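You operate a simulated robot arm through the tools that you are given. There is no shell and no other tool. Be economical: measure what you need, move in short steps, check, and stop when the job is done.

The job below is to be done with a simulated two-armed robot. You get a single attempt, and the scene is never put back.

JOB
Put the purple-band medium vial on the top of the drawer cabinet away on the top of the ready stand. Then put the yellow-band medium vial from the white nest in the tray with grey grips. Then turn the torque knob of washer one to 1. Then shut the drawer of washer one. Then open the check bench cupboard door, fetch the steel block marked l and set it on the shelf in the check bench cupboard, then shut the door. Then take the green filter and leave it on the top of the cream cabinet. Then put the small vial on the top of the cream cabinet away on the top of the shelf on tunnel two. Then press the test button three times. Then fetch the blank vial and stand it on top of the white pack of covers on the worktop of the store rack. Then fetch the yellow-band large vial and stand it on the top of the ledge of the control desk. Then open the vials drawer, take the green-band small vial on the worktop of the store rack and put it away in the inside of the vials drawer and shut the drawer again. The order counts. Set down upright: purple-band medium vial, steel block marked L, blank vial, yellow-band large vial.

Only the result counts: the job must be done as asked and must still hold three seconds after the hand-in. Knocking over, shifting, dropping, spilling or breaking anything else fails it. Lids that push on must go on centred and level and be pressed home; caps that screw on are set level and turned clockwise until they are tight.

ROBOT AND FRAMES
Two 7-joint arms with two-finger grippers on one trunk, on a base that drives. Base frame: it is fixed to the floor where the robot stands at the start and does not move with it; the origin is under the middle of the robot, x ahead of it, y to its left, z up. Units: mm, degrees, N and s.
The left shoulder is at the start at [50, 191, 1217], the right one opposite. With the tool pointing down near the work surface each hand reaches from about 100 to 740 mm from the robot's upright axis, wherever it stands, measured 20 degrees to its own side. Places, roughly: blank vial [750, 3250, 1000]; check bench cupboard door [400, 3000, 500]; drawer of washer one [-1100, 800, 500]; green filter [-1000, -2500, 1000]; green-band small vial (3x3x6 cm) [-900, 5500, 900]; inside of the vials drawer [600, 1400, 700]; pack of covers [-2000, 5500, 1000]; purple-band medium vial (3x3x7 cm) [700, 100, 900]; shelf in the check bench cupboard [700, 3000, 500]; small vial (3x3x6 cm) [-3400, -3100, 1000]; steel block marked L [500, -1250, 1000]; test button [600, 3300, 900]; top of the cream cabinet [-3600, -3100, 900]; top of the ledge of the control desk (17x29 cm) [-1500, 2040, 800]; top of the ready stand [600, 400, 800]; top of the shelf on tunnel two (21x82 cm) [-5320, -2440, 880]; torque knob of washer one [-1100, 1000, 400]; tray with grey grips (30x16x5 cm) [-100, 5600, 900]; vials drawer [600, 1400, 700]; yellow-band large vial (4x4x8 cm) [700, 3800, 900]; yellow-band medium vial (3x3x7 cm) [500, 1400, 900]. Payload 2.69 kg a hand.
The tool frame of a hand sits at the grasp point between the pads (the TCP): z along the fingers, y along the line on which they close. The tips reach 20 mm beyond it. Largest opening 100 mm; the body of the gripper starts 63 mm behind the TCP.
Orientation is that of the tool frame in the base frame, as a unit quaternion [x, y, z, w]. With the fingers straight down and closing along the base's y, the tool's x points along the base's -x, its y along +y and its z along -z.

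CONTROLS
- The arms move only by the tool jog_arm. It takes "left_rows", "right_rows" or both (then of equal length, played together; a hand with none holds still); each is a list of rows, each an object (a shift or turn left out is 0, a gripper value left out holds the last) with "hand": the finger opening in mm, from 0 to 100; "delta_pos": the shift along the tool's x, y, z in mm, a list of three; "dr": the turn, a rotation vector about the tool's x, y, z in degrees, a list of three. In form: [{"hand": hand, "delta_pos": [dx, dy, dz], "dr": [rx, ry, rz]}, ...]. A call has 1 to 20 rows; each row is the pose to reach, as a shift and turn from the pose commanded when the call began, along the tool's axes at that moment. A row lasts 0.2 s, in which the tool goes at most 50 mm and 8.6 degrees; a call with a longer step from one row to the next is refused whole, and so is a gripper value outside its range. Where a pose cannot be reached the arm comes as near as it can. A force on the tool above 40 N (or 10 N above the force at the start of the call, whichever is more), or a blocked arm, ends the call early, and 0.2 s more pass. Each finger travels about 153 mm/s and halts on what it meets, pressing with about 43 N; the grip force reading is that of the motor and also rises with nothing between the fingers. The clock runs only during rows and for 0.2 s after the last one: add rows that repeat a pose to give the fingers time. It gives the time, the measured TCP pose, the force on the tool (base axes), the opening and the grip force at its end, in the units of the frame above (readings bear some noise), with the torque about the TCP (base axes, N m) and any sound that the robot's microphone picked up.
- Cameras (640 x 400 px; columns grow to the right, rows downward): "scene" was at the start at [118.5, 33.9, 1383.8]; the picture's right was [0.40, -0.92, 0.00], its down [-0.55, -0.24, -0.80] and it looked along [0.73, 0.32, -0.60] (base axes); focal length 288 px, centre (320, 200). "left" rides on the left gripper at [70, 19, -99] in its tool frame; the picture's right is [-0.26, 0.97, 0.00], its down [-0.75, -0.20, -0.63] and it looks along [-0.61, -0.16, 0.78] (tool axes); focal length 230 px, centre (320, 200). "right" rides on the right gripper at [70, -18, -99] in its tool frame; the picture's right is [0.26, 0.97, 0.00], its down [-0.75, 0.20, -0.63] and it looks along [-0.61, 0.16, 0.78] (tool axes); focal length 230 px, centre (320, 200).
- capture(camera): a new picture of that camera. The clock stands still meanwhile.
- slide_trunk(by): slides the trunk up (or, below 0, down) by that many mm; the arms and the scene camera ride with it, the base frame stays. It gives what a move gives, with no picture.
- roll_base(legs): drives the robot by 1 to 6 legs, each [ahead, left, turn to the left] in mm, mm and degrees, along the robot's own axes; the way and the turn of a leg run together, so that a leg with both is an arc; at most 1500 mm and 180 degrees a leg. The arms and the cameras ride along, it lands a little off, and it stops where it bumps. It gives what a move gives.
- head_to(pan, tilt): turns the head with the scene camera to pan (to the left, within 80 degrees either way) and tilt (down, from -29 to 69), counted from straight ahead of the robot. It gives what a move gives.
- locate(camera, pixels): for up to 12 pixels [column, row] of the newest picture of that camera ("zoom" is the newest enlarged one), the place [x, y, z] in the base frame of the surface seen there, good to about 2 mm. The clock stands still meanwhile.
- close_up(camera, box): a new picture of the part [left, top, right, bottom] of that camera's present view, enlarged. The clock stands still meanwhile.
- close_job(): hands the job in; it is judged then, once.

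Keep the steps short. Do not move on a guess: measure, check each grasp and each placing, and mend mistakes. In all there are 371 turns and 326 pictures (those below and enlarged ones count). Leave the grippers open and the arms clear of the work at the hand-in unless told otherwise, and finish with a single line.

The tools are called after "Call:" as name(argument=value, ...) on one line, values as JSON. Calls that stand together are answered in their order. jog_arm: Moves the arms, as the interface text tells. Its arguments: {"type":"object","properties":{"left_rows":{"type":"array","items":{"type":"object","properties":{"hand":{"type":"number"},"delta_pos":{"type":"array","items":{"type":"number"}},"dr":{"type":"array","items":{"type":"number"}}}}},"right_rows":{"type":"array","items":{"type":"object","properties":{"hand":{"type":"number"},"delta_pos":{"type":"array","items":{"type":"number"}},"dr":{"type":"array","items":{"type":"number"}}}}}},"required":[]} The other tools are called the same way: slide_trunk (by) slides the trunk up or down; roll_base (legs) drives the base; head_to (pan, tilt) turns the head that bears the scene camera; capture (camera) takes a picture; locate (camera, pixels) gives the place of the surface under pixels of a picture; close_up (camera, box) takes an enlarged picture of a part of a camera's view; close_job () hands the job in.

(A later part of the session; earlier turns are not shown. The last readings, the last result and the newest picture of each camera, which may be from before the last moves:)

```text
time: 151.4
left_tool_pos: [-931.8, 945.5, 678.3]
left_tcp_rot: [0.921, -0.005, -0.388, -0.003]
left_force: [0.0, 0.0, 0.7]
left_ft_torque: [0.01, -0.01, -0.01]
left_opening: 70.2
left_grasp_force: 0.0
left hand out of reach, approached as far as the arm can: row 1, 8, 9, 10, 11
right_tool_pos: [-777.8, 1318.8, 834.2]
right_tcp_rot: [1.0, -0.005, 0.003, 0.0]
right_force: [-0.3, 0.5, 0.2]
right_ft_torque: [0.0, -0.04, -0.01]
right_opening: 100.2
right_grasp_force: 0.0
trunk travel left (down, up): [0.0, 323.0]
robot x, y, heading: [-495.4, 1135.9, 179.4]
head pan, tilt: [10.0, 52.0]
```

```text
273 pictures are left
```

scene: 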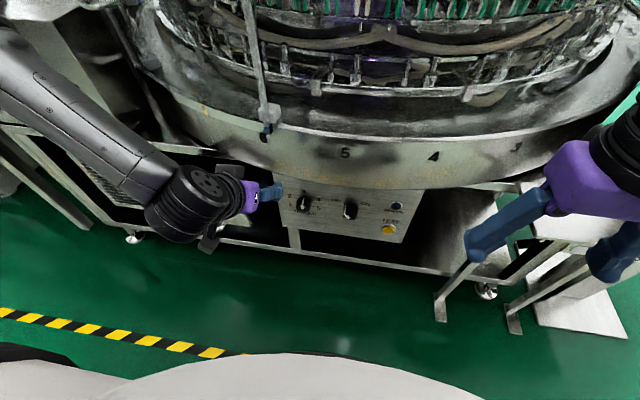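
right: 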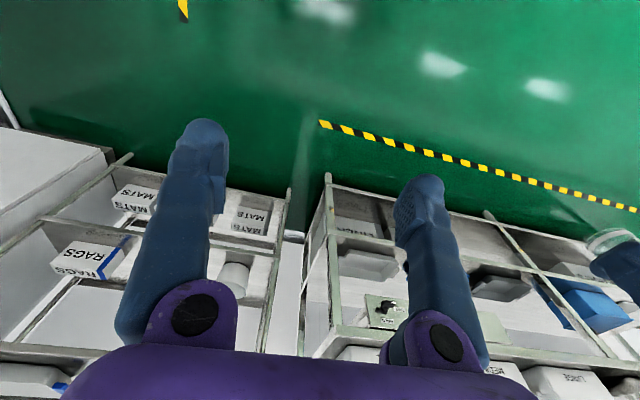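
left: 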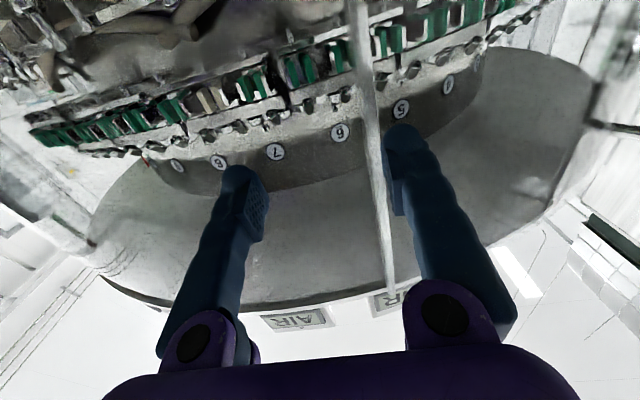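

Call:
roll_base(legs=[[-70, 0, 0]])

Call:
jog_arm(left_rows=[{"delta_pos": [15, -5, 30], "dr": [0, 0, 0]}, {"delta_pos": [30, -10, 60], "dr": [0, 0, 0]}, {"delta_pos": [45, -15, 90], "dr": [0, -4, 0]}, {"delta_pos": [60, -20, 125], "dr": [0, -10, 0]}, {"delta_pos": [75, -30, 160], "dr": [0, -17, 0]}, {"delta_pos": [85, -40, 190], "dr": [0, -24, 0]}, {"delta_pos": [92, -50, 210], "dr": [0, -31, 0]}, {"delta_pos": [97, -55, 222], "dr": [0, -38, 0]}, {"delta_pos": [97, -55, 222], "dr": [0, -44, 0]}, {"delta_pos": [97, -55, 222], "dr": [0, -44, 0]}])

Call:
capture(camera="scene")

```text
time: 152.4
left_tool_pos: [-860.2, 944.7, 678.4]
left_tcp_rot: [0.922, -0.005, -0.388, -0.004]
left_force: [0.0, 0.8, -0.5]
left_ft_torque: [0.01, 0.03, 0.03]
left_opening: 70.2
left_grasp_force: 0.0
right_tool_pos: [-706.7, 1318.9, 835.2]
right_tcp_rot: [1.0, -0.005, 0.002, 0.0]
right_force: [-0.2, 0.4, 0.4]
right_ft_torque: [0.01, -0.01, 0.01]
right_opening: 100.1
right_grasp_force: 0.2
trunk travel left (down, up): [0.0, 323.0]
robot x, y, heading: [-424.7, 1141.3, 179.3]
head pan, tilt: [10.0, 52.0]
```

```text
time: 154.6
left_tool_pos: [-979.8, 936.6, 761.1]
left_tcp_rot: [0.831, 0.03, -0.554, 0.041]
left_force: [0.3, -0.3, -0.1]
left_ft_torque: [-0.01, 0.0, 0.0]
left_opening: 70.1
left_grasp_force: 0.0
left hand out of reach, approached as far as the arm can: row 1, 2, 3, 4, 5, 6, 7, 8, 9, 10
right_tool_pos: [-706.9, 1318.6, 834.2]
right_tcp_rot: [1.0, -0.005, 0.003, 0.0]
right_force: [0.8, 0.5, -0.6]
right_ft_torque: [0.0, 0.0, 0.03]
right_opening: 100.0
right_grasp_force: 0.0
trunk travel left (down, up): [0.0, 323.0]
robot x, y, heading: [-424.1, 1136.4, 179.2]
head pan, tilt: [10.0, 52.0]
```

```text
272 pictures are left
```

scene: 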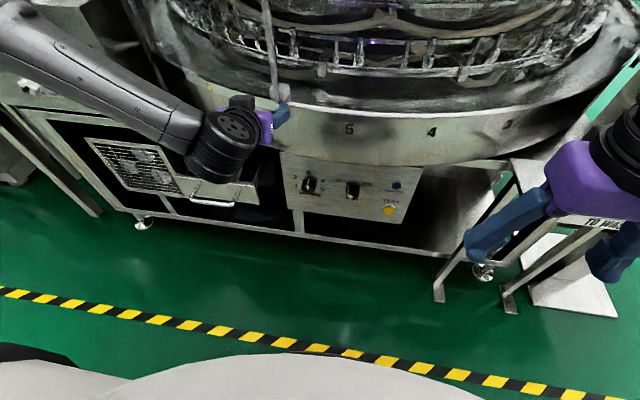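

The arm is at a joint limit. I test whether a different roll of the tool frees it: first go back to a reachable pose, then try roll.

Call:
jog_arm(left_rows=[{"delta_pos": [0, 0, -10], "dr": [0, 0, -8]}, {"delta_pos": [0, 0, -10], "dr": [0, 0, -16]}, {"delta_pos": [0, 0, -10], "dr": [0, 0, -24]}, {"delta_pos": [0, 0, -10], "dr": [0, 0, -32]}, {"delta_pos": [0, 0, -10], "dr": [0, 0, -40]}, {"delta_pos": [0, 0, -10], "dr": [0, 0, -48]}, {"delta_pos": [0, 0, -10], "dr": [0, 0, -56]}, {"delta_pos": [0, 0, -10], "dr": [0, 0, -64]}, {"delta_pos": [0, 0, -10], "dr": [0, 0, -72]}, {"delta_pos": [0, 0, -10], "dr": [0, 0, -80]}, {"delta_pos": [0, 0, -10], "dr": [0, 0, -88]}])

```text
time: 157.0
left_tool_pos: [-971.3, 943.1, 766.7]
left_tcp_rot: [0.577, 0.599, -0.425, -0.357]
left_force: [-0.8, -1.5, 0.4]
left_ft_torque: [0.01, -0.03, -0.01]
left_opening: 69.8
left_grasp_force: 0.1
left hand out of reach, approached as far as the arm can: row 9, 10, 11
right_tool_pos: [-706.5, 1318.4, 834.4]
right_tcp_rot: [1.0, -0.005, 0.003, 0.0]
right_force: [-0.2, 0.6, 0.1]
right_ft_torque: [0.0, 0.0, 0.01]
right_opening: 99.9
right_grasp_force: 0.1
trunk travel left (down, up): [0.0, 323.0]
robot x, y, heading: [-422.6, 1139.8, 179.7]
head pan, tilt: [10.0, 52.0]
```

Call:
jog_arm(left_rows=[{"delta_pos": [9, 35, 12]}, {"delta_pos": [18, 70, 24]}, {"delta_pos": [27, 105, 36]}, {"delta_pos": [36, 140, 48]}, {"delta_pos": [46, 175, 61]}, {"delta_pos": [55, 210, 74]}, {"delta_pos": [64, 245, 87]}, {"delta_pos": [73, 276, 98]}, {"delta_pos": [73, 276, 98]}])

Call:
capture(camera="scene")

```text
time: 159.0
left_tool_pos: [-969.8, 938.1, 762.4]
left_tcp_rot: [0.578, 0.598, -0.426, -0.355]
left_force: [-0.5, -0.6, 0.8]
left_ft_torque: [0.02, 0.03, 0.02]
left_opening: 70.0
left_grasp_force: 0.1
left hand out of reach, approached as far as the arm can: row 1, 2, 3, 4, 5, 6, 7, 8, 9
right_tool_pos: [-707.9, 1318.4, 835.4]
right_tcp_rot: [1.0, -0.005, 0.003, 0.0]
right_force: [0.6, 0.1, -0.9]
right_ft_torque: [0.01, -0.04, 0.02]
right_opening: 100.0
right_grasp_force: 0.1
trunk travel left (down, up): [0.0, 323.0]
robot x, y, heading: [-424.9, 1140.7, 179.7]
head pan, tilt: [10.0, 52.0]
```

```text
271 pictures are left
```

scene: 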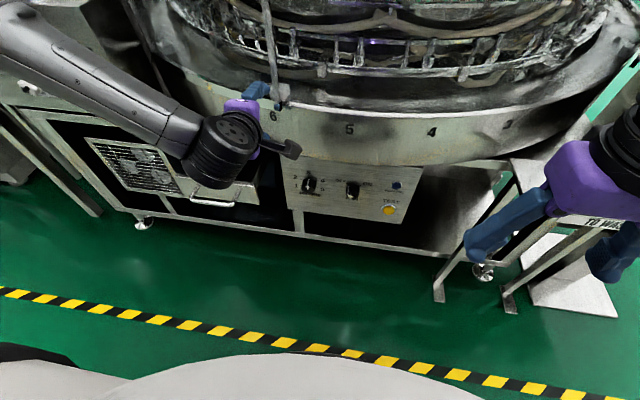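

Call:
jog_arm(left_rows=[{"delta_pos": [0, 0, -10], "dr": [0, 0, 8]}, {"delta_pos": [0, 0, -20], "dr": [0, 0, 16]}, {"delta_pos": [0, 0, -30], "dr": [0, 0, 24]}, {"delta_pos": [0, 0, -40], "dr": [0, 0, 32]}, {"delta_pos": [0, 0, -50], "dr": [0, 0, 40]}, {"delta_pos": [0, 0, -60], "dr": [0, 0, 48]}, {"delta_pos": [0, 0, -60], "dr": [0, 0, 56]}, {"delta_pos": [0, 0, -60], "dr": [0, 0, 64]}, {"delta_pos": [0, 0, -60], "dr": [0, 0, 72]}, {"delta_pos": [0, 0, -60], "dr": [0, 0, 80]}, {"delta_pos": [0, 0, -60], "dr": [0, 0, 86]}])

Call:
jog_arm(left_rows=[{"delta_pos": [0, 0, 0], "dr": [0, 8, 0]}, {"delta_pos": [0, 0, 0], "dr": [0, 16, 0]}, {"delta_pos": [0, 0, 0], "dr": [0, 24, 0]}, {"delta_pos": [0, 0, 0], "dr": [0, 32, 0]}, {"delta_pos": [0, 0, 0], "dr": [0, 40, 0]}, {"delta_pos": [0, 0, 0], "dr": [0, 48, 0]}, {"delta_pos": [0, 0, 0], "dr": [0, 56, 0]}, {"delta_pos": [0, 0, 0], "dr": [0, 64, 0]}, {"delta_pos": [0, 0, 0], "dr": [0, 67, 0]}])

```text
time: 161.4
left_tool_pos: [-913.3, 943.6, 786.7]
left_tcp_rot: [0.831, 0.043, -0.554, 0.031]
left_force: [0.1, -0.8, 0.0]
left_ft_torque: [0.0, 0.02, -0.02]
left_opening: 70.1
left_grasp_force: 0.0
right_tool_pos: [-707.0, 1317.9, 834.2]
right_tcp_rot: [1.0, -0.005, 0.003, 0.001]
right_force: [0.1, 0.1, -0.2]
right_ft_torque: [0.0, 0.02, 0.03]
right_opening: 99.8
right_grasp_force: 0.1
trunk travel left (down, up): [0.0, 323.0]
robot x, y, heading: [-426.0, 1137.1, 179.6]
head pan, tilt: [10.0, 52.0]
```

```text
time: 163.4
left_tool_pos: [-912.5, 942.3, 786.4]
left_tcp_rot: [0.999, 0.054, -0.004, 0.001]
left_force: [0.4, 0.1, 0.7]
left_ft_torque: [0.02, -0.04, -0.02]
left_opening: 70.1
left_grasp_force: 0.1
right_tool_pos: [-707.4, 1317.7, 834.5]
right_tcp_rot: [1.0, -0.005, 0.003, 0.0]
right_force: [-0.6, 0.1, 0.0]
right_ft_torque: [0.0, -0.02, 0.04]
right_opening: 99.9
right_grasp_force: 0.0
trunk travel left (down, up): [0.0, 323.0]
robot x, y, heading: [-425.9, 1138.3, 179.4]
head pan, tilt: [10.0, 52.0]
```

Call:
jog_arm(left_rows=[{"delta_pos": [10, 0, 40]}, {"delta_pos": [20, 0, 80]}, {"delta_pos": [30, 0, 120]}, {"delta_pos": [40, 0, 160]}, {"delta_pos": [50, 0, 200]}, {"delta_pos": [50, 0, 226]}, {"delta_pos": [50, 0, 226]}])

Call:
capture(camera="scene")

```text
time: 165.0
left_tool_pos: [-845.2, 908.8, 604.0]
left_tcp_rot: [0.999, 0.053, -0.004, 0.001]
left_force: [1.3, 0.0, -0.2]
left_ft_torque: [-0.01, 0.0, 0.04]
left_opening: 69.9
left_grasp_force: 0.0
left hand out of reach, approached as far as the arm can: row 4, 5, 6, 7
right_tool_pos: [-707.0, 1318.3, 834.8]
right_tcp_rot: [1.0, -0.006, 0.002, 0.0]
right_force: [0.2, -0.5, -0.1]
right_ft_torque: [0.02, -0.04, 0.03]
right_opening: 99.9
right_grasp_force: 0.1
trunk travel left (down, up): [0.0, 323.0]
robot x, y, heading: [-423.7, 1133.3, 179.3]
head pan, tilt: [10.0, 52.0]
```

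```text
270 pictures are left
```

scene: 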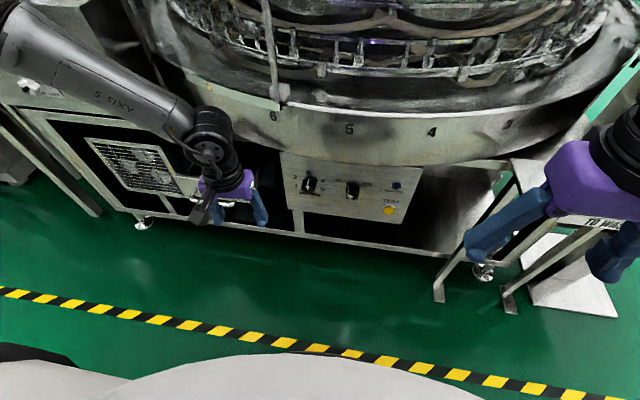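

The floor on wrist height depends on lateral offset. Test going more to the left while lowering.

Call:
jog_arm(left_rows=[{"delta_pos": [0, 40, 0]}, {"delta_pos": [0, 80, 10]}, {"delta_pos": [0, 120, 40]}, {"delta_pos": [0, 150, 80]}, {"delta_pos": [0, 170, 120]}, {"delta_pos": [0, 190, 140]}, {"delta_pos": [0, 190, 140]}])

```text
time: 166.6
left_tool_pos: [-815.6, 714.2, 516.1]
left_tcp_rot: [0.999, 0.053, -0.004, 0.001]
left_force: [0.4, -0.4, 0.3]
left_ft_torque: [0.0, 0.02, -0.04]
left_opening: 70.3
left_grasp_force: 0.0
left hand out of reach, approached as far as the arm can: row 5, 6, 7
right_tool_pos: [-708.0, 1318.4, 835.4]
right_tcp_rot: [1.0, -0.005, 0.003, 0.0]
right_force: [0.6, -0.4, 0.8]
right_ft_torque: [-0.02, -0.01, 0.02]
right_opening: 100.0
right_grasp_force: 0.1
trunk travel left (down, up): [0.0, 323.0]
robot x, y, heading: [-427.3, 1137.7, 179.3]
head pan, tilt: [10.0, 52.0]
```

Call:
head_to(pan=60, tilt=35)

Call:
capture(camera="scene")

Call:
locate(camera="scene", pixels=[[200, 200], [250, 250], [300, 150], [320, 250], [330, 320], [380, 150], [420, 200], [450, 100]])

```text
time: 167.8
left_tool_pos: [-815.8, 715.5, 516.5]
left_tcp_rot: [0.998, 0.055, -0.004, 0.001]
left_force: [0.3, -0.9, -0.6]
left_ft_torque: [0.0, -0.02, -0.01]
left_opening: 69.9
left_grasp_force: 0.0
right_tool_pos: [-707.7, 1318.0, 834.9]
right_tcp_rot: [1.0, -0.005, 0.003, -0.001]
right_force: [-0.7, 0.4, -0.2]
right_ft_torque: [0.02, 0.02, 0.01]
right_opening: 100.2
right_grasp_force: 0.0
trunk travel left (down, up): [0.0, 323.0]
robot x, y, heading: [-428.2, 1140.5, 179.7]
head pan, tilt: [60.0, 35.0]
```

```text
269 pictures are left
```

scene: 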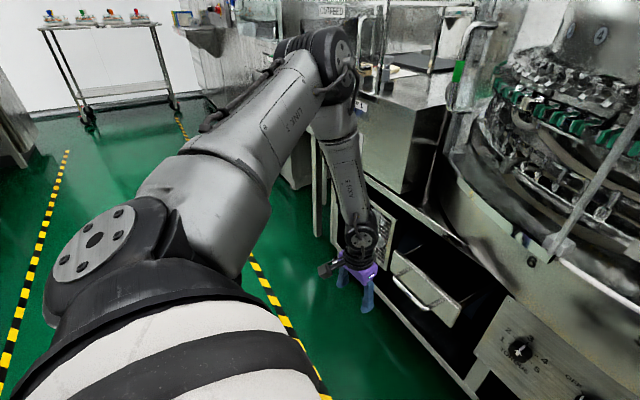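

```text
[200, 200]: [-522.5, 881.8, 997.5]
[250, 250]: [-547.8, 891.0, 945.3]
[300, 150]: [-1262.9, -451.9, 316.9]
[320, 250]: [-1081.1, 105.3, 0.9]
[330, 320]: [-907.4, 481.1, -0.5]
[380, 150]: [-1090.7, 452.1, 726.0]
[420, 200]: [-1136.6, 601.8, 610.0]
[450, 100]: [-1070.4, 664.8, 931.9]
```

Call:
roll_base(legs=[[-200, 0, 0]])

Call:
jog_arm(left_rows=[{"delta_pos": [-40, 0, 20], "dr": [0, -8, 0]}, {"delta_pos": [-80, 0, 40], "dr": [0, -16, 0]}, {"delta_pos": [-120, 0, 60], "dr": [0, -24, 0]}, {"delta_pos": [-160, 0, 80], "dr": [0, -32, 0]}, {"delta_pos": [-200, 0, 100], "dr": [0, -40, 0]}, {"delta_pos": [-240, 0, 110], "dr": [0, -48, 0]}, {"delta_pos": [-270, 0, 110], "dr": [0, -56, 0]}, {"delta_pos": [-290, 0, 110], "dr": [0, -64, 0]}, {"delta_pos": [-300, 0, 110], "dr": [0, -72, 0]}, {"delta_pos": [-300, 0, 110], "dr": [0, -80, 0]}, {"delta_pos": [-300, 0, 110], "dr": [0, -88, 0]}])

Call:
capture(camera="scene")

```text
time: 169.4
left_tool_pos: [-623.3, 715.3, 516.7]
left_tcp_rot: [0.999, 0.052, -0.004, 0.0]
left_force: [-0.4, 0.5, 0.5]
left_ft_torque: [0.0, 0.0, 0.03]
left_opening: 69.8
left_grasp_force: 0.0
right_tool_pos: [-510.3, 1318.4, 834.8]
right_tcp_rot: [1.0, -0.008, 0.003, 0.0]
right_force: [-0.7, -0.4, 1.2]
right_ft_torque: [0.01, 0.01, -0.01]
right_opening: 100.0
right_grasp_force: 0.1
trunk travel left (down, up): [0.0, 323.0]
robot x, y, heading: [-226.9, 1139.4, 179.1]
head pan, tilt: [60.0, 35.0]
```

```text
time: 171.8
left_tool_pos: [-825.4, 576.9, 821.7]
left_tcp_rot: [0.797, 0.026, -0.604, 0.017]
left_force: [0.2, 0.1, 0.3]
left_ft_torque: [0.05, 0.0, 0.01]
left_opening: 69.9
left_grasp_force: 0.0
left hand out of reach, approached as far as the arm can: row 1, 2, 3, 4, 5, 6, 7, 8, 9, 10, 11
right_tool_pos: [-511.5, 1317.5, 835.1]
right_tcp_rot: [1.0, -0.008, 0.003, 0.0]
right_force: [0.4, -0.1, 0.3]
right_ft_torque: [-0.06, 0.01, 0.0]
right_opening: 100.0
right_grasp_force: 0.0
trunk travel left (down, up): [0.0, 323.0]
robot x, y, heading: [-230.7, 1135.2, 179.0]
head pan, tilt: [60.0, 35.0]
```

```text
268 pictures are left
```

scene: 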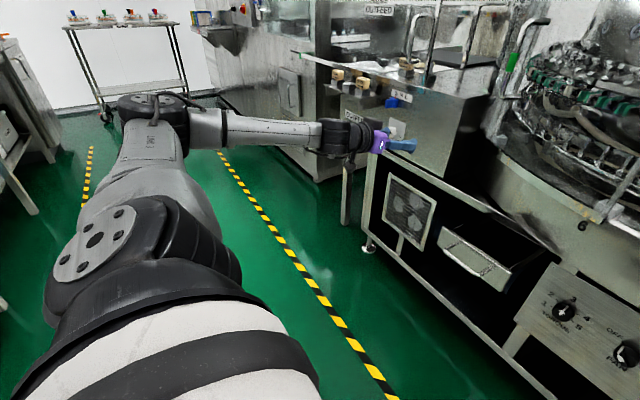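

The wrist seems able to bend only one way; rolling the tool 180° (camera on top) while aligned with the forearm should let it bend upward. I try a positive roll.

Call:
jog_arm(left_rows=[{"dr": [0, 0, 8.4]}, {"dr": [0, 0, 16.8]}, {"dr": [0, 0, 25.2]}, {"dr": [0, 0, 33.6]}, {"dr": [0, 0, 42]}, {"dr": [0, 0, 50.4]}, {"dr": [0, 0, 58.8]}, {"dr": [0, 0, 67.2]}, {"dr": [0, 0, 75.6]}, {"dr": [0, 0, 84]}, {"dr": [0, 0, 90]}, {"dr": [0, 0, 98]}, {"dr": [0, 0, 106]}, {"dr": [0, 0, 114]}, {"dr": [0, 0, 122]}, {"dr": [0, 0, 130]}, {"dr": [0, 0, 138]}, {"dr": [0, 0, 146]}, {"dr": [0, 0, 154]}, {"dr": [0, 0, 162]}])

Call:
capture(camera="scene")

```text
time: 176.0
left_tool_pos: [-885.3, 630.3, 863.4]
left_tcp_rot: [-0.453, 0.719, 0.13, -0.511]
left_force: [0.1, -0.4, -0.4]
left_ft_torque: [-0.01, -0.01, -0.01]
left_opening: 69.8
left_grasp_force: 0.1
left hand out of reach, approached as far as the arm can: row 9, 10, 11, 12, 13, 14, 15, 16, 17, 18, 19, 20
right_tool_pos: [-510.9, 1317.6, 834.7]
right_tcp_rot: [1.0, -0.008, 0.002, 0.0]
right_force: [-0.3, 1.1, -0.7]
right_ft_torque: [0.0, 0.0, 0.02]
right_opening: 99.9
right_grasp_force: 0.0
trunk travel left (down, up): [0.0, 323.0]
robot x, y, heading: [-226.8, 1133.2, 179.1]
head pan, tilt: [60.0, 35.0]
```

```text
267 pictures are left
```

scene: 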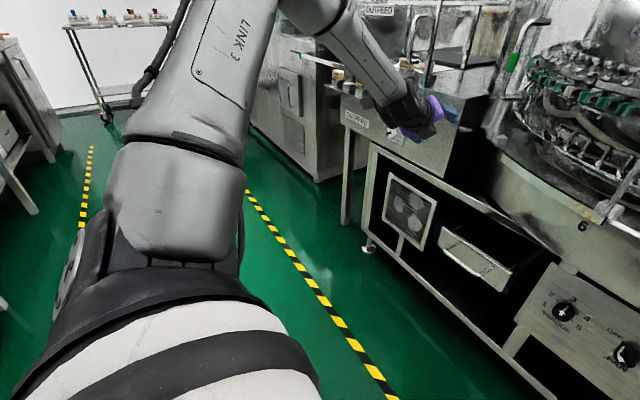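

Call:
jog_arm(left_rows=[{"delta_pos": [-38, -16, 7]}, {"delta_pos": [-76, -33, 14]}, {"delta_pos": [-114, -49, 21]}, {"delta_pos": [-152, -66, 28]}, {"delta_pos": [-190, -82, 35]}, {"delta_pos": [-228, -99, 43]}, {"delta_pos": [-265, -115, 50]}, {"delta_pos": [-265, -115, 50]}])

Call:
capture(camera="scene")

```text
time: 177.8
left_tool_pos: [-865.2, 751.5, 677.4]
left_tcp_rot: [-0.473, 0.715, 0.112, -0.503]
left_force: [0.8, -0.5, -0.8]
left_ft_torque: [0.02, -0.03, 0.03]
left_opening: 70.1
left_grasp_force: 0.0
left hand out of reach, approached as far as the arm can: row 1, 2, 3, 4, 5, 6, 7, 8
right_tool_pos: [-510.7, 1317.1, 834.8]
right_tcp_rot: [1.0, -0.008, 0.003, 0.0]
right_force: [0.6, -0.4, 0.5]
right_ft_torque: [0.0, -0.02, -0.02]
right_opening: 99.9
right_grasp_force: 0.0
trunk travel left (down, up): [0.0, 323.0]
robot x, y, heading: [-231.7, 1134.5, 179.0]
head pan, tilt: [60.0, 35.0]
```

```text
266 pictures are left
```

scene: 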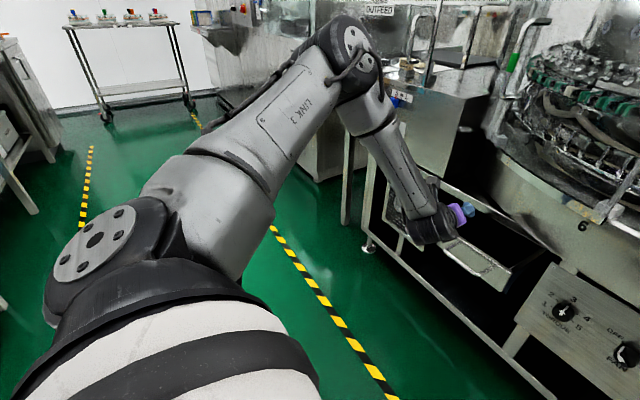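

Good, the arm is now in the other wrist configuration. I command the full target orientation (pointing -x, camera up) at a low, free spot.

Call:
jog_arm(left_rows=[{"delta_pos": [-20, 3, -2], "dr": [-3.8, 2.2, 6.2]}, {"delta_pos": [-41, 7, -4], "dr": [-7.7, 4.5, 12.4]}, {"delta_pos": [-61, 10, -5], "dr": [-11.5, 6.7, 18.6]}, {"delta_pos": [-82, 13, -7], "dr": [-15.3, 9, 24.8]}, {"delta_pos": [-102, 16, -9], "dr": [-19.2, 11.2, 31]}, {"delta_pos": [-123, 20, -11], "dr": [-23, 13.5, 37.3]}, {"delta_pos": [-143, 23, -13], "dr": [-26.9, 15.7, 43.5]}, {"delta_pos": [-164, 26, -15], "dr": [-30.7, 18, 49.7]}, {"delta_pos": [-164, 26, -15], "dr": [-30.7, 18, 49.7]}, {"delta_pos": [-164, 26, -15], "dr": [-30.7, 18, 49.7]}])

Call:
capture(camera="scene")

```text
time: 180.0
left_tool_pos: [-769.8, 779.6, 722.5]
left_tcp_rot: [-0.446, 0.688, 0.068, -0.569]
left_force: [0.5, 0.0, 0.5]
left_ft_torque: [-0.02, 0.02, -0.01]
left_opening: 70.0
left_grasp_force: 0.1
left hand out of reach, approached as far as the arm can: row 1, 2, 3, 4, 5, 6, 7, 8, 9, 10
right_tool_pos: [-509.9, 1317.0, 833.8]
right_tcp_rot: [1.0, -0.008, 0.002, 0.0]
right_force: [-0.2, -0.4, -0.6]
right_ft_torque: [0.04, 0.03, -0.01]
right_opening: 100.3
right_grasp_force: 0.2
trunk travel left (down, up): [0.0, 323.0]
robot x, y, heading: [-233.2, 1134.0, 179.1]
head pan, tilt: [60.0, 35.0]
```

```text
265 pictures are left
```

scene: 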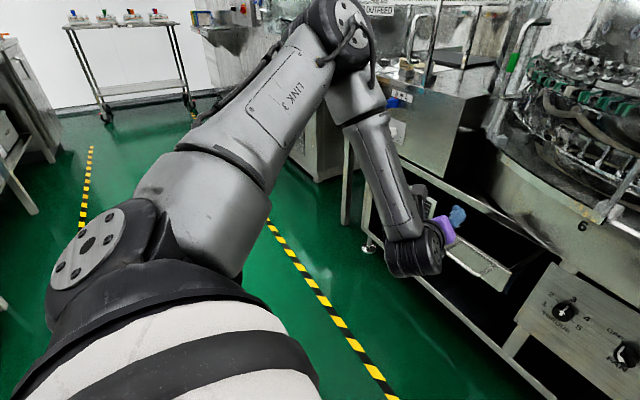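

I'll keep the present roll (any roll works for the knob) and just level the tool toward -x while going down in free space.

Call:
jog_arm(left_rows=[{"delta_pos": [-38, -1, 2], "dr": [-4, 0, -2]}, {"delta_pos": [-76, -2, 5], "dr": [-8, -1, -4]}, {"delta_pos": [-114, -4, 7], "dr": [-12, -1, -7]}, {"delta_pos": [-152, -5, 9], "dr": [-16, -1.3, -10]}, {"delta_pos": [-190, -6, 12], "dr": [-20, -1.7, -13]}, {"delta_pos": [-228, -8, 14], "dr": [-24, -2, -16]}, {"delta_pos": [-266, -9, 16], "dr": [-28, -2.3, -20]}, {"delta_pos": [-304, -10, 19], "dr": [-32.5, -2.7, -20]}, {"delta_pos": [-343, -11, 21], "dr": [-32.5, -2.7, -20]}, {"delta_pos": [-343, -11, 21], "dr": [-32.5, -2.7, -20]}])

Call:
capture(camera="scene")

```text
time: 182.2
left_tool_pos: [-790.4, 900.1, 834.1]
left_tcp_rot: [-0.476, 0.604, 0.257, -0.585]
left_force: [-0.4, 0.2, 0.0]
left_ft_torque: [0.0, 0.01, -0.03]
left_opening: 69.9
left_grasp_force: 0.0
left hand out of reach, approached as far as the arm can: row 1, 2, 3, 4, 5, 6, 7, 8, 9, 10
right_tool_pos: [-510.7, 1317.4, 833.6]
right_tcp_rot: [1.0, -0.008, 0.002, 0.0]
right_force: [0.2, -0.6, -0.7]
right_ft_torque: [-0.01, -0.03, 0.0]
right_opening: 100.0
right_grasp_force: 0.1
trunk travel left (down, up): [0.0, 323.0]
robot x, y, heading: [-229.2, 1137.6, 179.2]
head pan, tilt: [60.0, 35.0]
```

```text
264 pictures are left
```

scene: 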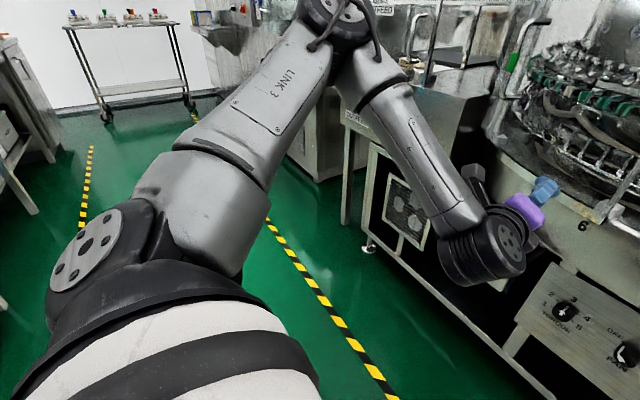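

Call:
locate(camera="scene", pixels=[[95, 240], [200, 190], [270, 100], [335, 15], [385, 80], [430, 170], [510, 240], [465, 262], [540, 190], [300, 60]])

```text
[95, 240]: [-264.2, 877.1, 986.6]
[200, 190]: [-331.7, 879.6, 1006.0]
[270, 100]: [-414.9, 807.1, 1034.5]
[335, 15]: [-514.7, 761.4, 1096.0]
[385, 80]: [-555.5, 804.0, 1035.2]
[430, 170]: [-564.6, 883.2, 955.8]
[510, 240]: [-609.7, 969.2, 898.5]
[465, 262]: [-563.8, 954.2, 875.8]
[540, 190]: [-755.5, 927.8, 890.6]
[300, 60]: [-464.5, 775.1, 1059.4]
```

I need to know how low this arm can get. I measured upper arm ≈316 mm, forearm ≈280 mm. I'll test in the free aisle to the robot's left, tool down.

Call:
jog_arm(left_rows=[{"delta_pos": [26, -25, -21], "dr": [5.46, 2.4, -5.63]}, {"delta_pos": [52, -50, -42], "dr": [10.9, 4.8, -11.3]}, {"delta_pos": [78, -75, -64], "dr": [16.4, 7.2, -16.9]}, {"delta_pos": [105, -99, -85], "dr": [21.8, 9.6, -22.5]}, {"delta_pos": [131, -124, -106], "dr": [27.3, 12, -28.2]}, {"delta_pos": [157, -149, -127], "dr": [32.8, 14.4, -33.8]}, {"delta_pos": [183, -174, -149], "dr": [38.2, 16.8, -39.4]}, {"delta_pos": [209, -199, -170], "dr": [43.7, 19.2, -45]}, {"delta_pos": [236, -224, -191], "dr": [49.1, 21.6, -50.7]}, {"delta_pos": [262, -248, -212], "dr": [54.6, 24, -56.3]}, {"delta_pos": [288, -273, -233], "dr": [60.1, 26.4, -62]}, {"delta_pos": [314, -298, -255], "dr": [65.5, 28.8, -67.6]}, {"delta_pos": [340, -323, -276], "dr": [71, 31.2, -73.2]}, {"delta_pos": [366, -348, -297], "dr": [76.4, 33.6, -78.8]}, {"delta_pos": [392, -373, -318], "dr": [81.9, 36, -84.5]}, {"delta_pos": [392, -373, -318], "dr": [81.9, 36, -84.5]}])

Call:
capture(camera="scene")

```text
time: 185.6
left_tool_pos: [-346.9, 498.8, 724.7]
left_tcp_rot: [0.999, 0.0, -0.03, 0.031]
left_force: [2.8, 0.4, -0.4]
left_ft_torque: [-0.02, 0.23, -0.04]
left_opening: 70.3
left_grasp_force: 0.2
left hand out of reach, approached as far as the arm can: row 4, 5, 6, 7, 8, 9, 10, 11, 12, 13, 14, 15, 16
right_tool_pos: [-510.6, 1317.1, 834.3]
right_tcp_rot: [1.0, -0.008, 0.002, 0.0]
right_force: [0.3, 0.1, -0.1]
right_ft_torque: [-0.01, 0.0, 0.03]
right_opening: 100.1
right_grasp_force: 0.1
trunk travel left (down, up): [0.0, 323.0]
robot x, y, heading: [-231.1, 1133.9, 179.3]
head pan, tilt: [60.0, 35.0]
```

```text
263 pictures are left
```

scene: 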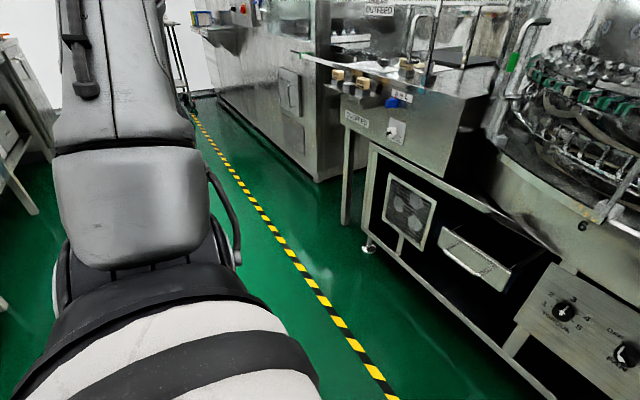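

Call:
jog_arm(left_rows=[{"delta_pos": [0, 0, 45]}, {"delta_pos": [0, 0, 90]}, {"delta_pos": [0, 0, 135]}, {"delta_pos": [0, 0, 180]}, {"delta_pos": [0, 0, 225]}, {"delta_pos": [0, 0, 270]}, {"delta_pos": [0, 0, 315]}])

Call:
head_to(pan=78, tilt=50)

Call:
capture(camera="scene")

```text
time: 187.2
left_tool_pos: [-353.0, 482.1, 418.6]
left_tcp_rot: [0.999, -0.013, -0.025, 0.032]
left_force: [-1.2, -0.1, 0.8]
left_ft_torque: [0.02, -0.1, -0.01]
left_opening: 70.0
left_grasp_force: 0.0
left hand out of reach, approached as far as the arm can: row 7
right_tool_pos: [-510.0, 1318.7, 834.0]
right_tcp_rot: [1.0, -0.008, 0.002, 0.0]
right_force: [0.1, -0.7, -0.1]
right_ft_torque: [0.01, 0.01, -0.03]
right_opening: 99.9
right_grasp_force: 0.0
trunk travel left (down, up): [0.0, 323.0]
robot x, y, heading: [-228.6, 1139.2, 179.2]
head pan, tilt: [60.0, 35.0]
```

```text
time: 188.0
left_tool_pos: [-353.7, 482.8, 420.0]
left_tcp_rot: [0.999, -0.013, -0.023, 0.03]
left_force: [-0.7, -0.2, 0.4]
left_ft_torque: [0.0, 0.02, -0.01]
left_opening: 70.1
left_grasp_force: 0.0
right_tool_pos: [-510.3, 1317.1, 833.7]
right_tcp_rot: [1.0, -0.007, 0.002, 0.0]
right_force: [1.1, 0.8, -0.5]
right_ft_torque: [-0.02, 0.02, -0.03]
right_opening: 100.0
right_grasp_force: 0.2
trunk travel left (down, up): [0.0, 323.0]
robot x, y, heading: [-227.5, 1134.8, 178.8]
head pan, tilt: [78.0, 50.0]
```

```text
262 pictures are left
```

scene: 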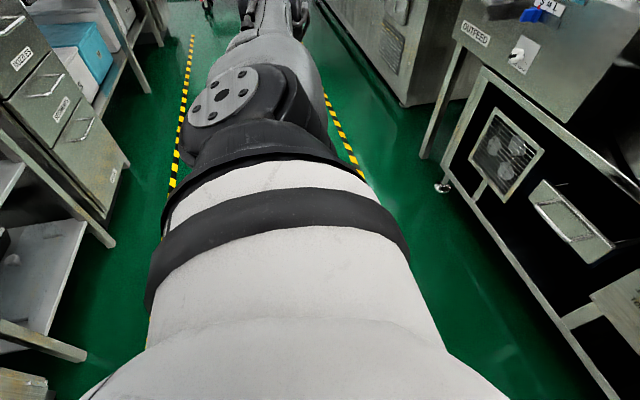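

On its side the arm reaches z≈420. So I should stand with the left side toward the washer. Test here: pitch the tool outward (pointing to robot's left) at z≈450.

Call:
jog_arm(left_rows=[{"delta_pos": [0, 0, -10], "dr": [-8, 0, 0]}, {"delta_pos": [0, 0, -20], "dr": [-16, 0, 0]}, {"delta_pos": [0, 0, -30], "dr": [-24, 0, 0]}, {"delta_pos": [0, 0, -30], "dr": [-32, 0, 0]}, {"delta_pos": [0, 0, -30], "dr": [-40, 0, 0]}, {"delta_pos": [0, 0, -30], "dr": [-48, 0, 0]}, {"delta_pos": [0, 0, -30], "dr": [-56, 0, 0]}, {"delta_pos": [0, 0, -30], "dr": [-64, 0, 0]}, {"delta_pos": [0, 0, -30], "dr": [-72, 0, 0]}, {"delta_pos": [0, 0, -30], "dr": [-80, 0, 0]}, {"delta_pos": [0, 0, -30], "dr": [-88, 0, 0]}, {"delta_pos": [0, 0, -30], "dr": [-90, 0, 0]}])

Call:
capture(camera="left")

```text
time: 190.6
left_tool_pos: [-350.2, 484.6, 449.9]
left_tcp_rot: [0.684, 0.008, -0.025, 0.729]
left_force: [-0.7, 1.2, 0.1]
left_ft_torque: [-0.01, 0.03, -0.01]
left_opening: 70.2
left_grasp_force: 0.0
left hand out of reach, approached as far as the arm can: row 3, 4, 5, 6, 7
right_tool_pos: [-510.0, 1317.0, 834.1]
right_tcp_rot: [1.0, -0.007, 0.003, 0.0]
right_force: [-0.2, 0.5, 0.3]
right_ft_torque: [0.03, 0.02, -0.01]
right_opening: 100.1
right_grasp_force: 0.1
trunk travel left (down, up): [0.0, 323.0]
robot x, y, heading: [-228.2, 1135.6, 179.0]
head pan, tilt: [78.0, 50.0]
```

```text
261 pictures are left
```

left: 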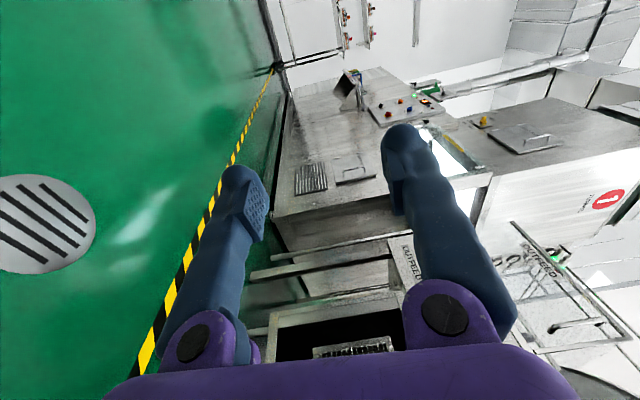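

That works. Test the roll range here: -118°.

Call:
jog_arm(left_rows=[{"dr": [0, 0, -8.4]}, {"dr": [0, 0, -16.8]}, {"dr": [0, 0, -25.2]}, {"dr": [0, 0, -33.6]}, {"dr": [0, 0, -42]}, {"dr": [0, 0, -50.4]}, {"dr": [0, 0, -58.8]}, {"dr": [0, 0, -67.2]}, {"dr": [0, 0, -75.6]}, {"dr": [0, 0, -84]}, {"dr": [0, 0, -92.4]}, {"dr": [0, 0, -100.8]}, {"dr": [0, 0, -109.2]}, {"dr": [0, 0, -118]}, {"dr": [0, 0, -118]}])

```text
refused: row 14 steps farther than a row can; nothing moved
```

Call:
jog_arm(left_rows=[{"dr": [0, 0, -8.4]}, {"dr": [0, 0, -16.8]}, {"dr": [0, 0, -25.2]}, {"dr": [0, 0, -33.6]}, {"dr": [0, 0, -42]}, {"dr": [0, 0, -50.4]}, {"dr": [0, 0, -58.8]}, {"dr": [0, 0, -67.2]}, {"dr": [0, 0, -75.6]}, {"dr": [0, 0, -84]}, {"dr": [0, 0, -92.4]}, {"dr": [0, 0, -100.8]}, {"dr": [0, 0, -109.2]}, {"dr": [0, 0, -117]}, {"dr": [0, 0, -117]}])

```text
time: 193.8
left_tool_pos: [-349.5, 485.0, 450.6]
left_tcp_rot: [-0.351, -0.587, 0.635, -0.359]
left_force: [-0.6, 0.2, 0.2]
left_ft_torque: [0.0, -0.01, 0.0]
left_opening: 70.0
left_grasp_force: 0.0
right_tool_pos: [-510.2, 1317.0, 835.6]
right_tcp_rot: [1.0, -0.008, 0.003, 0.0]
right_force: [-0.1, -0.5, 0.2]
right_ft_torque: [-0.02, -0.02, 0.0]
right_opening: 100.3
right_grasp_force: 0.1
trunk travel left (down, up): [0.0, 323.0]
robot x, y, heading: [-234.8, 1136.9, 179.0]
head pan, tilt: [78.0, 50.0]
```

Full roll range is available. Return the roll, then drive so that the left side faces the washer.

Call:
jog_arm(left_rows=[{"dr": [0, 0, 8.4]}, {"dr": [0, 0, 16.8]}, {"dr": [0, 0, 25.2]}, {"dr": [0, 0, 33.6]}, {"dr": [0, 0, 42]}, {"dr": [0, 0, 50.4]}, {"dr": [0, 0, 58.8]}, {"dr": [0, 0, 67.2]}, {"dr": [0, 0, 75.6]}, {"dr": [0, 0, 84]}, {"dr": [0, 0, 92.4]}, {"dr": [0, 0, 100.8]}, {"dr": [0, 0, 109.2]}, {"dr": [0, 0, 117]}, {"dr": [0, 0, 125]}, {"dr": [0, 0, 133]}, {"dr": [0, 0, 141]}, {"dr": [0, 0, 149]}, {"dr": [0, 0, 157]}, {"dr": [0, 0, 157]}])

Call:
roll_base(legs=[[-50, 0, 0], [0, 0, -89]])

Call:
head_to(pan=75, tilt=55)

Call:
capture(camera="scene")

Call:
capture(camera="left")

```text
time: 198.0
left_tool_pos: [-350.1, 483.6, 451.1]
left_tcp_rot: [0.645, -0.228, 0.227, 0.693]
left_force: [-0.7, 0.8, -0.4]
left_ft_torque: [0.0, 0.0, -0.01]
left_opening: 70.2
left_grasp_force: 0.1
right_tool_pos: [-511.1, 1317.7, 834.5]
right_tcp_rot: [1.0, -0.008, 0.003, 0.0]
right_force: [-0.3, -0.7, 0.2]
right_ft_torque: [-0.02, 0.0, 0.0]
right_opening: 100.1
right_grasp_force: 0.0
trunk travel left (down, up): [0.0, 323.0]
robot x, y, heading: [-231.7, 1137.9, 179.1]
head pan, tilt: [78.0, 50.0]
```

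```text
time: 202.7
left_tool_pos: [-834.1, 1247.2, 450.5]
left_tcp_rot: [0.3, -0.616, -0.326, 0.652]
left_force: [-0.2, -0.1, -0.1]
left_ft_torque: [0.03, -0.01, -0.03]
left_opening: 69.8
left_grasp_force: 0.0
right_tool_pos: [-1.9, 1418.0, 834.9]
right_tcp_rot: [-0.707, 0.708, -0.001, -0.002]
right_force: [0.0, -0.3, 0.5]
right_ft_torque: [0.0, 0.0, -0.01]
right_opening: 100.2
right_grasp_force: 0.0
trunk travel left (down, up): [0.0, 323.0]
robot x, y, heading: [-175.7, 1134.3, 89.9]
head pan, tilt: [78.0, 50.0]
```

```text
time: 203.4
left_tool_pos: [-834.3, 1247.9, 452.2]
left_tcp_rot: [0.299, -0.616, -0.326, 0.652]
left_force: [-0.2, 1.1, -0.4]
left_ft_torque: [0.04, -0.02, 0.04]
left_opening: 70.1
left_grasp_force: 0.1
right_tool_pos: [-2.1, 1419.0, 834.8]
right_tcp_rot: [-0.707, 0.707, -0.002, -0.001]
right_force: [-0.4, 0.2, 0.1]
right_ft_torque: [0.01, 0.0, -0.02]
right_opening: 100.2
right_grasp_force: 0.0
trunk travel left (down, up): [0.0, 323.0]
robot x, y, heading: [-179.4, 1133.4, 89.8]
head pan, tilt: [75.0, 55.0]
```

```text
260 pictures are left
```

scene: 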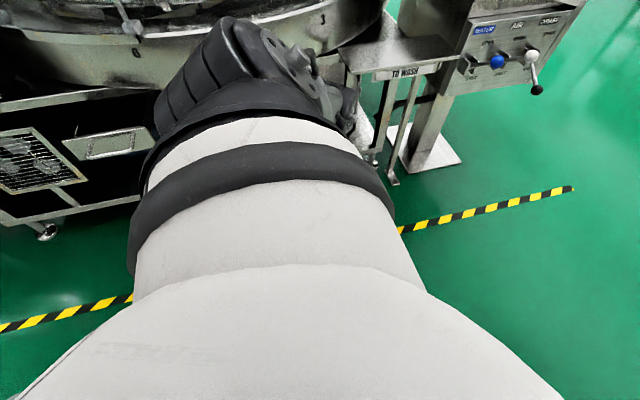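

```text
259 pictures are left
```

left: 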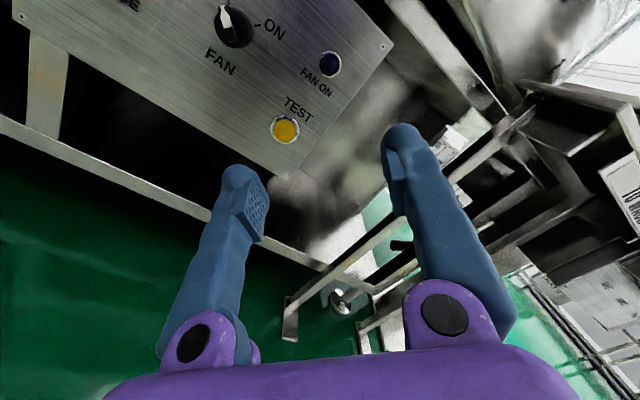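

Call:
roll_base(legs=[[-245, 0, 0], [0, 80, 0]])

Call:
capture(camera="left")

```text
time: 206.1
left_tool_pos: [-914.5, 1000.6, 451.8]
left_tcp_rot: [0.302, -0.615, -0.323, 0.653]
left_force: [-0.2, 0.2, 0.3]
left_ft_torque: [0.02, 0.01, 0.02]
left_opening: 70.0
left_grasp_force: 0.1
right_tool_pos: [-84.2, 1177.5, 834.2]
right_tcp_rot: [0.708, -0.706, 0.002, 0.002]
right_force: [-0.3, 0.3, 0.2]
right_ft_torque: [0.01, -0.01, -0.01]
right_opening: 100.1
right_grasp_force: 0.0
trunk travel left (down, up): [0.0, 323.0]
robot x, y, heading: [-259.6, 892.8, 90.2]
head pan, tilt: [75.0, 55.0]
```

```text
258 pictures are left
```

left: 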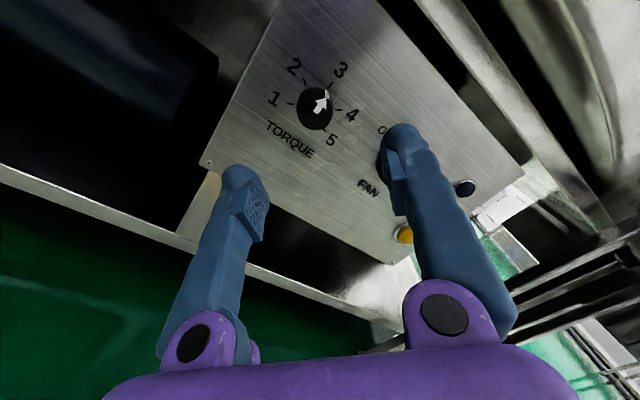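

Call:
close_up(camera="left", box=[240, 40, 400, 165])

```text
3.20 times, centred on (320, 102) of left
```

zoom: 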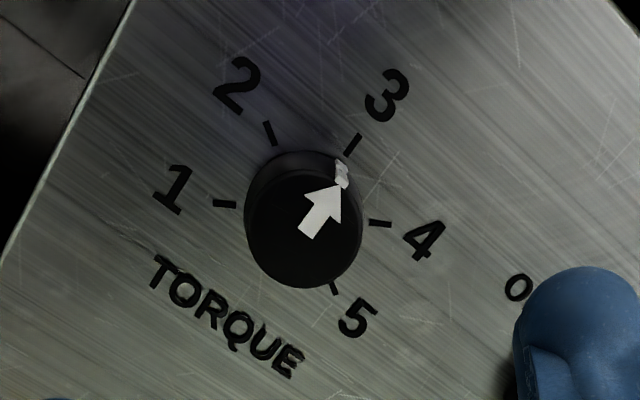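

Call:
locate(camera="zoom", pixels=[[352, 143], [268, 133], [225, 204], [380, 223], [334, 288], [305, 230], [255, 200], [360, 260], [335, 170], [300, 283], [270, 260], [345, 185]])

```text
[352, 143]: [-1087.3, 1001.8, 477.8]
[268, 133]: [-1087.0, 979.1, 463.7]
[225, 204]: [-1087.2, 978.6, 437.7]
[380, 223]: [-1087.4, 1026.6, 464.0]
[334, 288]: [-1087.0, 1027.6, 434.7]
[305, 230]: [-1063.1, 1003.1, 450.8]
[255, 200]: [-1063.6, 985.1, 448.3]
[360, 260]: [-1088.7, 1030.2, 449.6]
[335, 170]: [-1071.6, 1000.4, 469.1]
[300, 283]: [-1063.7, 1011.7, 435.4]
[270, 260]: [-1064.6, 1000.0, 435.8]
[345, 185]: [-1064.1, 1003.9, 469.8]
```

Knob: round Ø36, centre (1003, 451), face x=-1063; the ticks are 60° apart, so "1" is 120° counter-clockwise. Move the base 95 mm closer, then level and centre.

Call:
roll_base(legs=[[0, 95, 0]])

Call:
jog_arm(left_rows=[{"delta_pos": [0, 0, 0], "dr": [2.8, -2.1, 0]}, {"delta_pos": [0, 0, 0], "dr": [2.8, -2.1, 0]}])

Call:
capture(camera="left")

```text
time: 207.6
left_tool_pos: [-1008.9, 999.6, 451.4]
left_tcp_rot: [0.302, -0.615, -0.323, 0.653]
left_force: [0.2, 0.6, -0.3]
left_ft_torque: [0.06, -0.01, 0.03]
left_opening: 70.2
left_grasp_force: 0.0
right_tool_pos: [-179.2, 1176.4, 835.2]
right_tcp_rot: [0.708, -0.706, 0.002, 0.002]
right_force: [0.2, 0.0, -0.4]
right_ft_torque: [0.01, 0.01, -0.02]
right_opening: 99.9
right_grasp_force: 0.1
trunk travel left (down, up): [0.0, 323.0]
robot x, y, heading: [-356.4, 894.9, 90.5]
head pan, tilt: [75.0, 55.0]
```

```text
time: 208.2
left_tool_pos: [-1009.1, 999.5, 450.8]
left_tcp_rot: [-0.311, 0.634, 0.315, -0.634]
left_force: [0.1, 0.2, 0.1]
left_ft_torque: [-0.02, -0.01, 0.05]
left_opening: 70.1
left_grasp_force: 0.1
right_tool_pos: [-179.1, 1174.6, 834.4]
right_tcp_rot: [0.708, -0.706, 0.002, 0.002]
right_force: [-0.2, -0.3, 0.2]
right_ft_torque: [-0.03, 0.02, -0.01]
right_opening: 100.0
right_grasp_force: 0.0
trunk travel left (down, up): [0.0, 323.0]
robot x, y, heading: [-354.9, 890.3, 90.1]
head pan, tilt: [75.0, 55.0]
```

```text
256 pictures are left
```

left: 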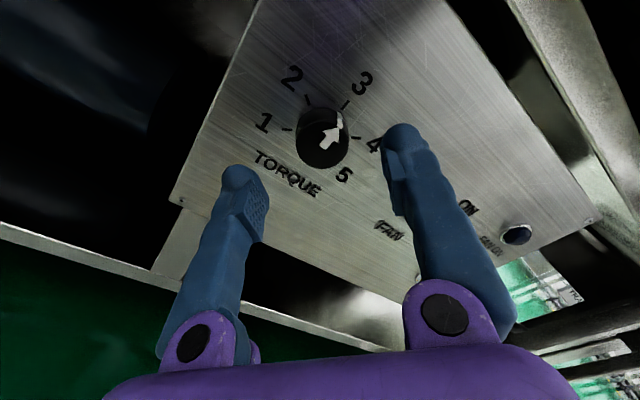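

Call:
jog_arm(left_rows=[{"delta_pos": [-2.8, 2.1, 25]}, {"delta_pos": [-2.8, 2.1, 45]}, {"delta_pos": [-2.8, 2.1, 54]}, {"delta_pos": [-2.8, 2.1, 54]}])

Call:
capture(camera="left")

```text
time: 209.2
left_tool_pos: [-1062.0, 1002.8, 450.8]
left_tcp_rot: [-0.311, 0.634, 0.314, -0.634]
left_force: [-0.3, -0.1, -0.2]
left_ft_torque: [0.03, 0.01, 0.01]
left_opening: 70.0
left_grasp_force: 0.1
right_tool_pos: [-179.3, 1176.0, 833.7]
right_tcp_rot: [0.709, -0.706, 0.001, 0.002]
right_force: [0.5, 0.3, 0.1]
right_ft_torque: [0.0, 0.01, 0.01]
right_opening: 100.2
right_grasp_force: 0.2
trunk travel left (down, up): [0.0, 323.0]
robot x, y, heading: [-355.0, 891.3, 90.1]
head pan, tilt: [75.0, 55.0]
```

```text
255 pictures are left
```

left: 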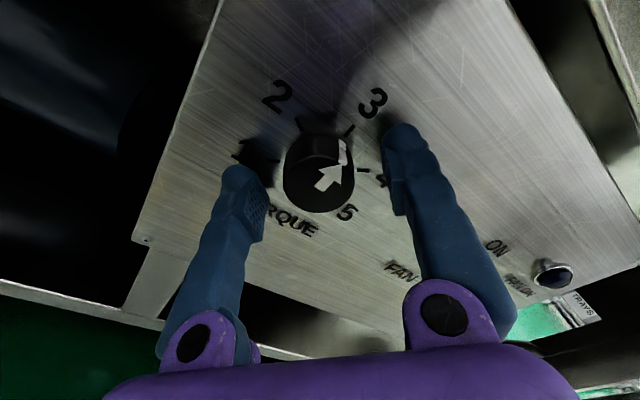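

Centred. Close on the knob and check.

Call:
jog_arm(left_rows=[{"hand": 20}, {"hand": 20}, {"hand": 20}, {"hand": 20}])

```text
time: 210.2
left_tool_pos: [-1061.8, 1001.8, 451.3]
left_tcp_rot: [-0.312, 0.634, 0.315, -0.633]
left_force: [-3.7, -6.2, -5.8]
left_ft_torque: [0.03, -0.2, -0.05]
left_opening: 38.8
left_grasp_force: 44.8
right_tool_pos: [-180.2, 1174.8, 834.1]
right_tcp_rot: [0.708, -0.706, 0.002, 0.002]
right_force: [0.2, -0.1, 0.2]
right_ft_torque: [0.05, 0.05, 0.0]
right_opening: 100.2
right_grasp_force: 0.1
trunk travel left (down, up): [0.0, 323.0]
robot x, y, heading: [-351.2, 893.0, 90.1]
head pan, tilt: [75.0, 55.0]
```

Gripped at 38.8 mm. Turn counter-clockwise by 120°.

Call:
jog_arm(left_rows=[{"dr": [0, 0, -8]}, {"dr": [0, 0, -16]}, {"dr": [0, 0, -24]}, {"dr": [0, 0, -32]}, {"dr": [0, 0, -40]}, {"dr": [0, 0, -48]}, {"dr": [0, 0, -56]}, {"dr": [0, 0, -64]}, {"dr": [0, 0, -72]}, {"dr": [0, 0, -80]}, {"dr": [0, 0, -88]}, {"dr": [0, 0, -96]}, {"dr": [0, 0, -104]}, {"dr": [0, 0, -112]}, {"dr": [0, 0, -120]}, {"dr": [0, 0, -120]}])

Call:
capture(camera="left")

```text
time: 213.6
left_tool_pos: [-1062.0, 1002.2, 449.8]
left_tcp_rot: [0.707, -0.046, -0.705, 0.045]
left_force: [11.6, -17.4, -17.9]
left_ft_torque: [0.04, 0.01, 0.4]
left_opening: 38.9
left_grasp_force: 45.4
right_tool_pos: [-180.6, 1177.5, 835.1]
right_tcp_rot: [0.708, -0.707, 0.003, 0.002]
right_force: [0.2, 0.1, -0.1]
right_ft_torque: [-0.05, -0.01, -0.03]
right_opening: 100.3
right_grasp_force: 0.1
trunk travel left (down, up): [0.0, 323.0]
robot x, y, heading: [-353.1, 889.4, 90.1]
head pan, tilt: [75.0, 55.0]
```

```text
254 pictures are left
```

left: 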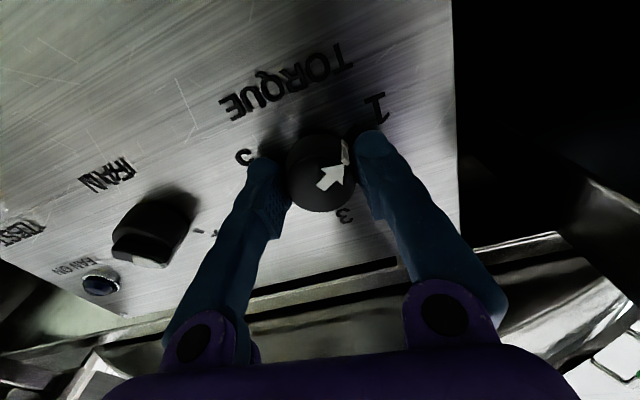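

The knob followed; the arrow points to 1. Release and back off 60 mm, then check.

Call:
jog_arm(left_rows=[{"hand": 60}, {"hand": 70}, {"hand": 70}, {"delta_pos": [0, 0, -30]}, {"delta_pos": [0, 0, -65]}, {"delta_pos": [0, 0, -65]}])

Call:
close_up(camera="left", box=[200, 20, 460, 200])

```text
time: 215.0
left_tool_pos: [-1000.0, 1003.7, 450.7]
left_tcp_rot: [-0.705, 0.048, 0.706, -0.044]
left_force: [-0.2, 0.3, -0.3]
left_ft_torque: [0.0, 0.03, -0.03]
left_opening: 70.1
left_grasp_force: 0.0
right_tool_pos: [-179.4, 1176.3, 834.5]
right_tcp_rot: [0.709, -0.705, 0.002, 0.002]
right_force: [-0.2, -1.2, -0.8]
right_ft_torque: [0.01, 0.0, -0.02]
right_opening: 99.8
right_grasp_force: 0.1
trunk travel left (down, up): [0.0, 323.0]
robot x, y, heading: [-356.2, 892.7, 90.3]
head pan, tilt: [75.0, 55.0]
```

```text
2.22 times, centred on (330, 110) of left
```

zoom: 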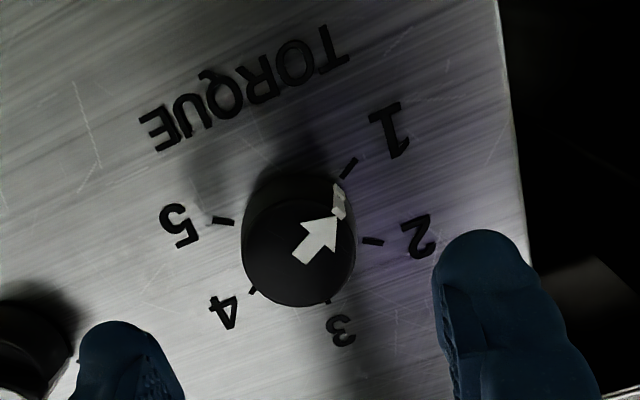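

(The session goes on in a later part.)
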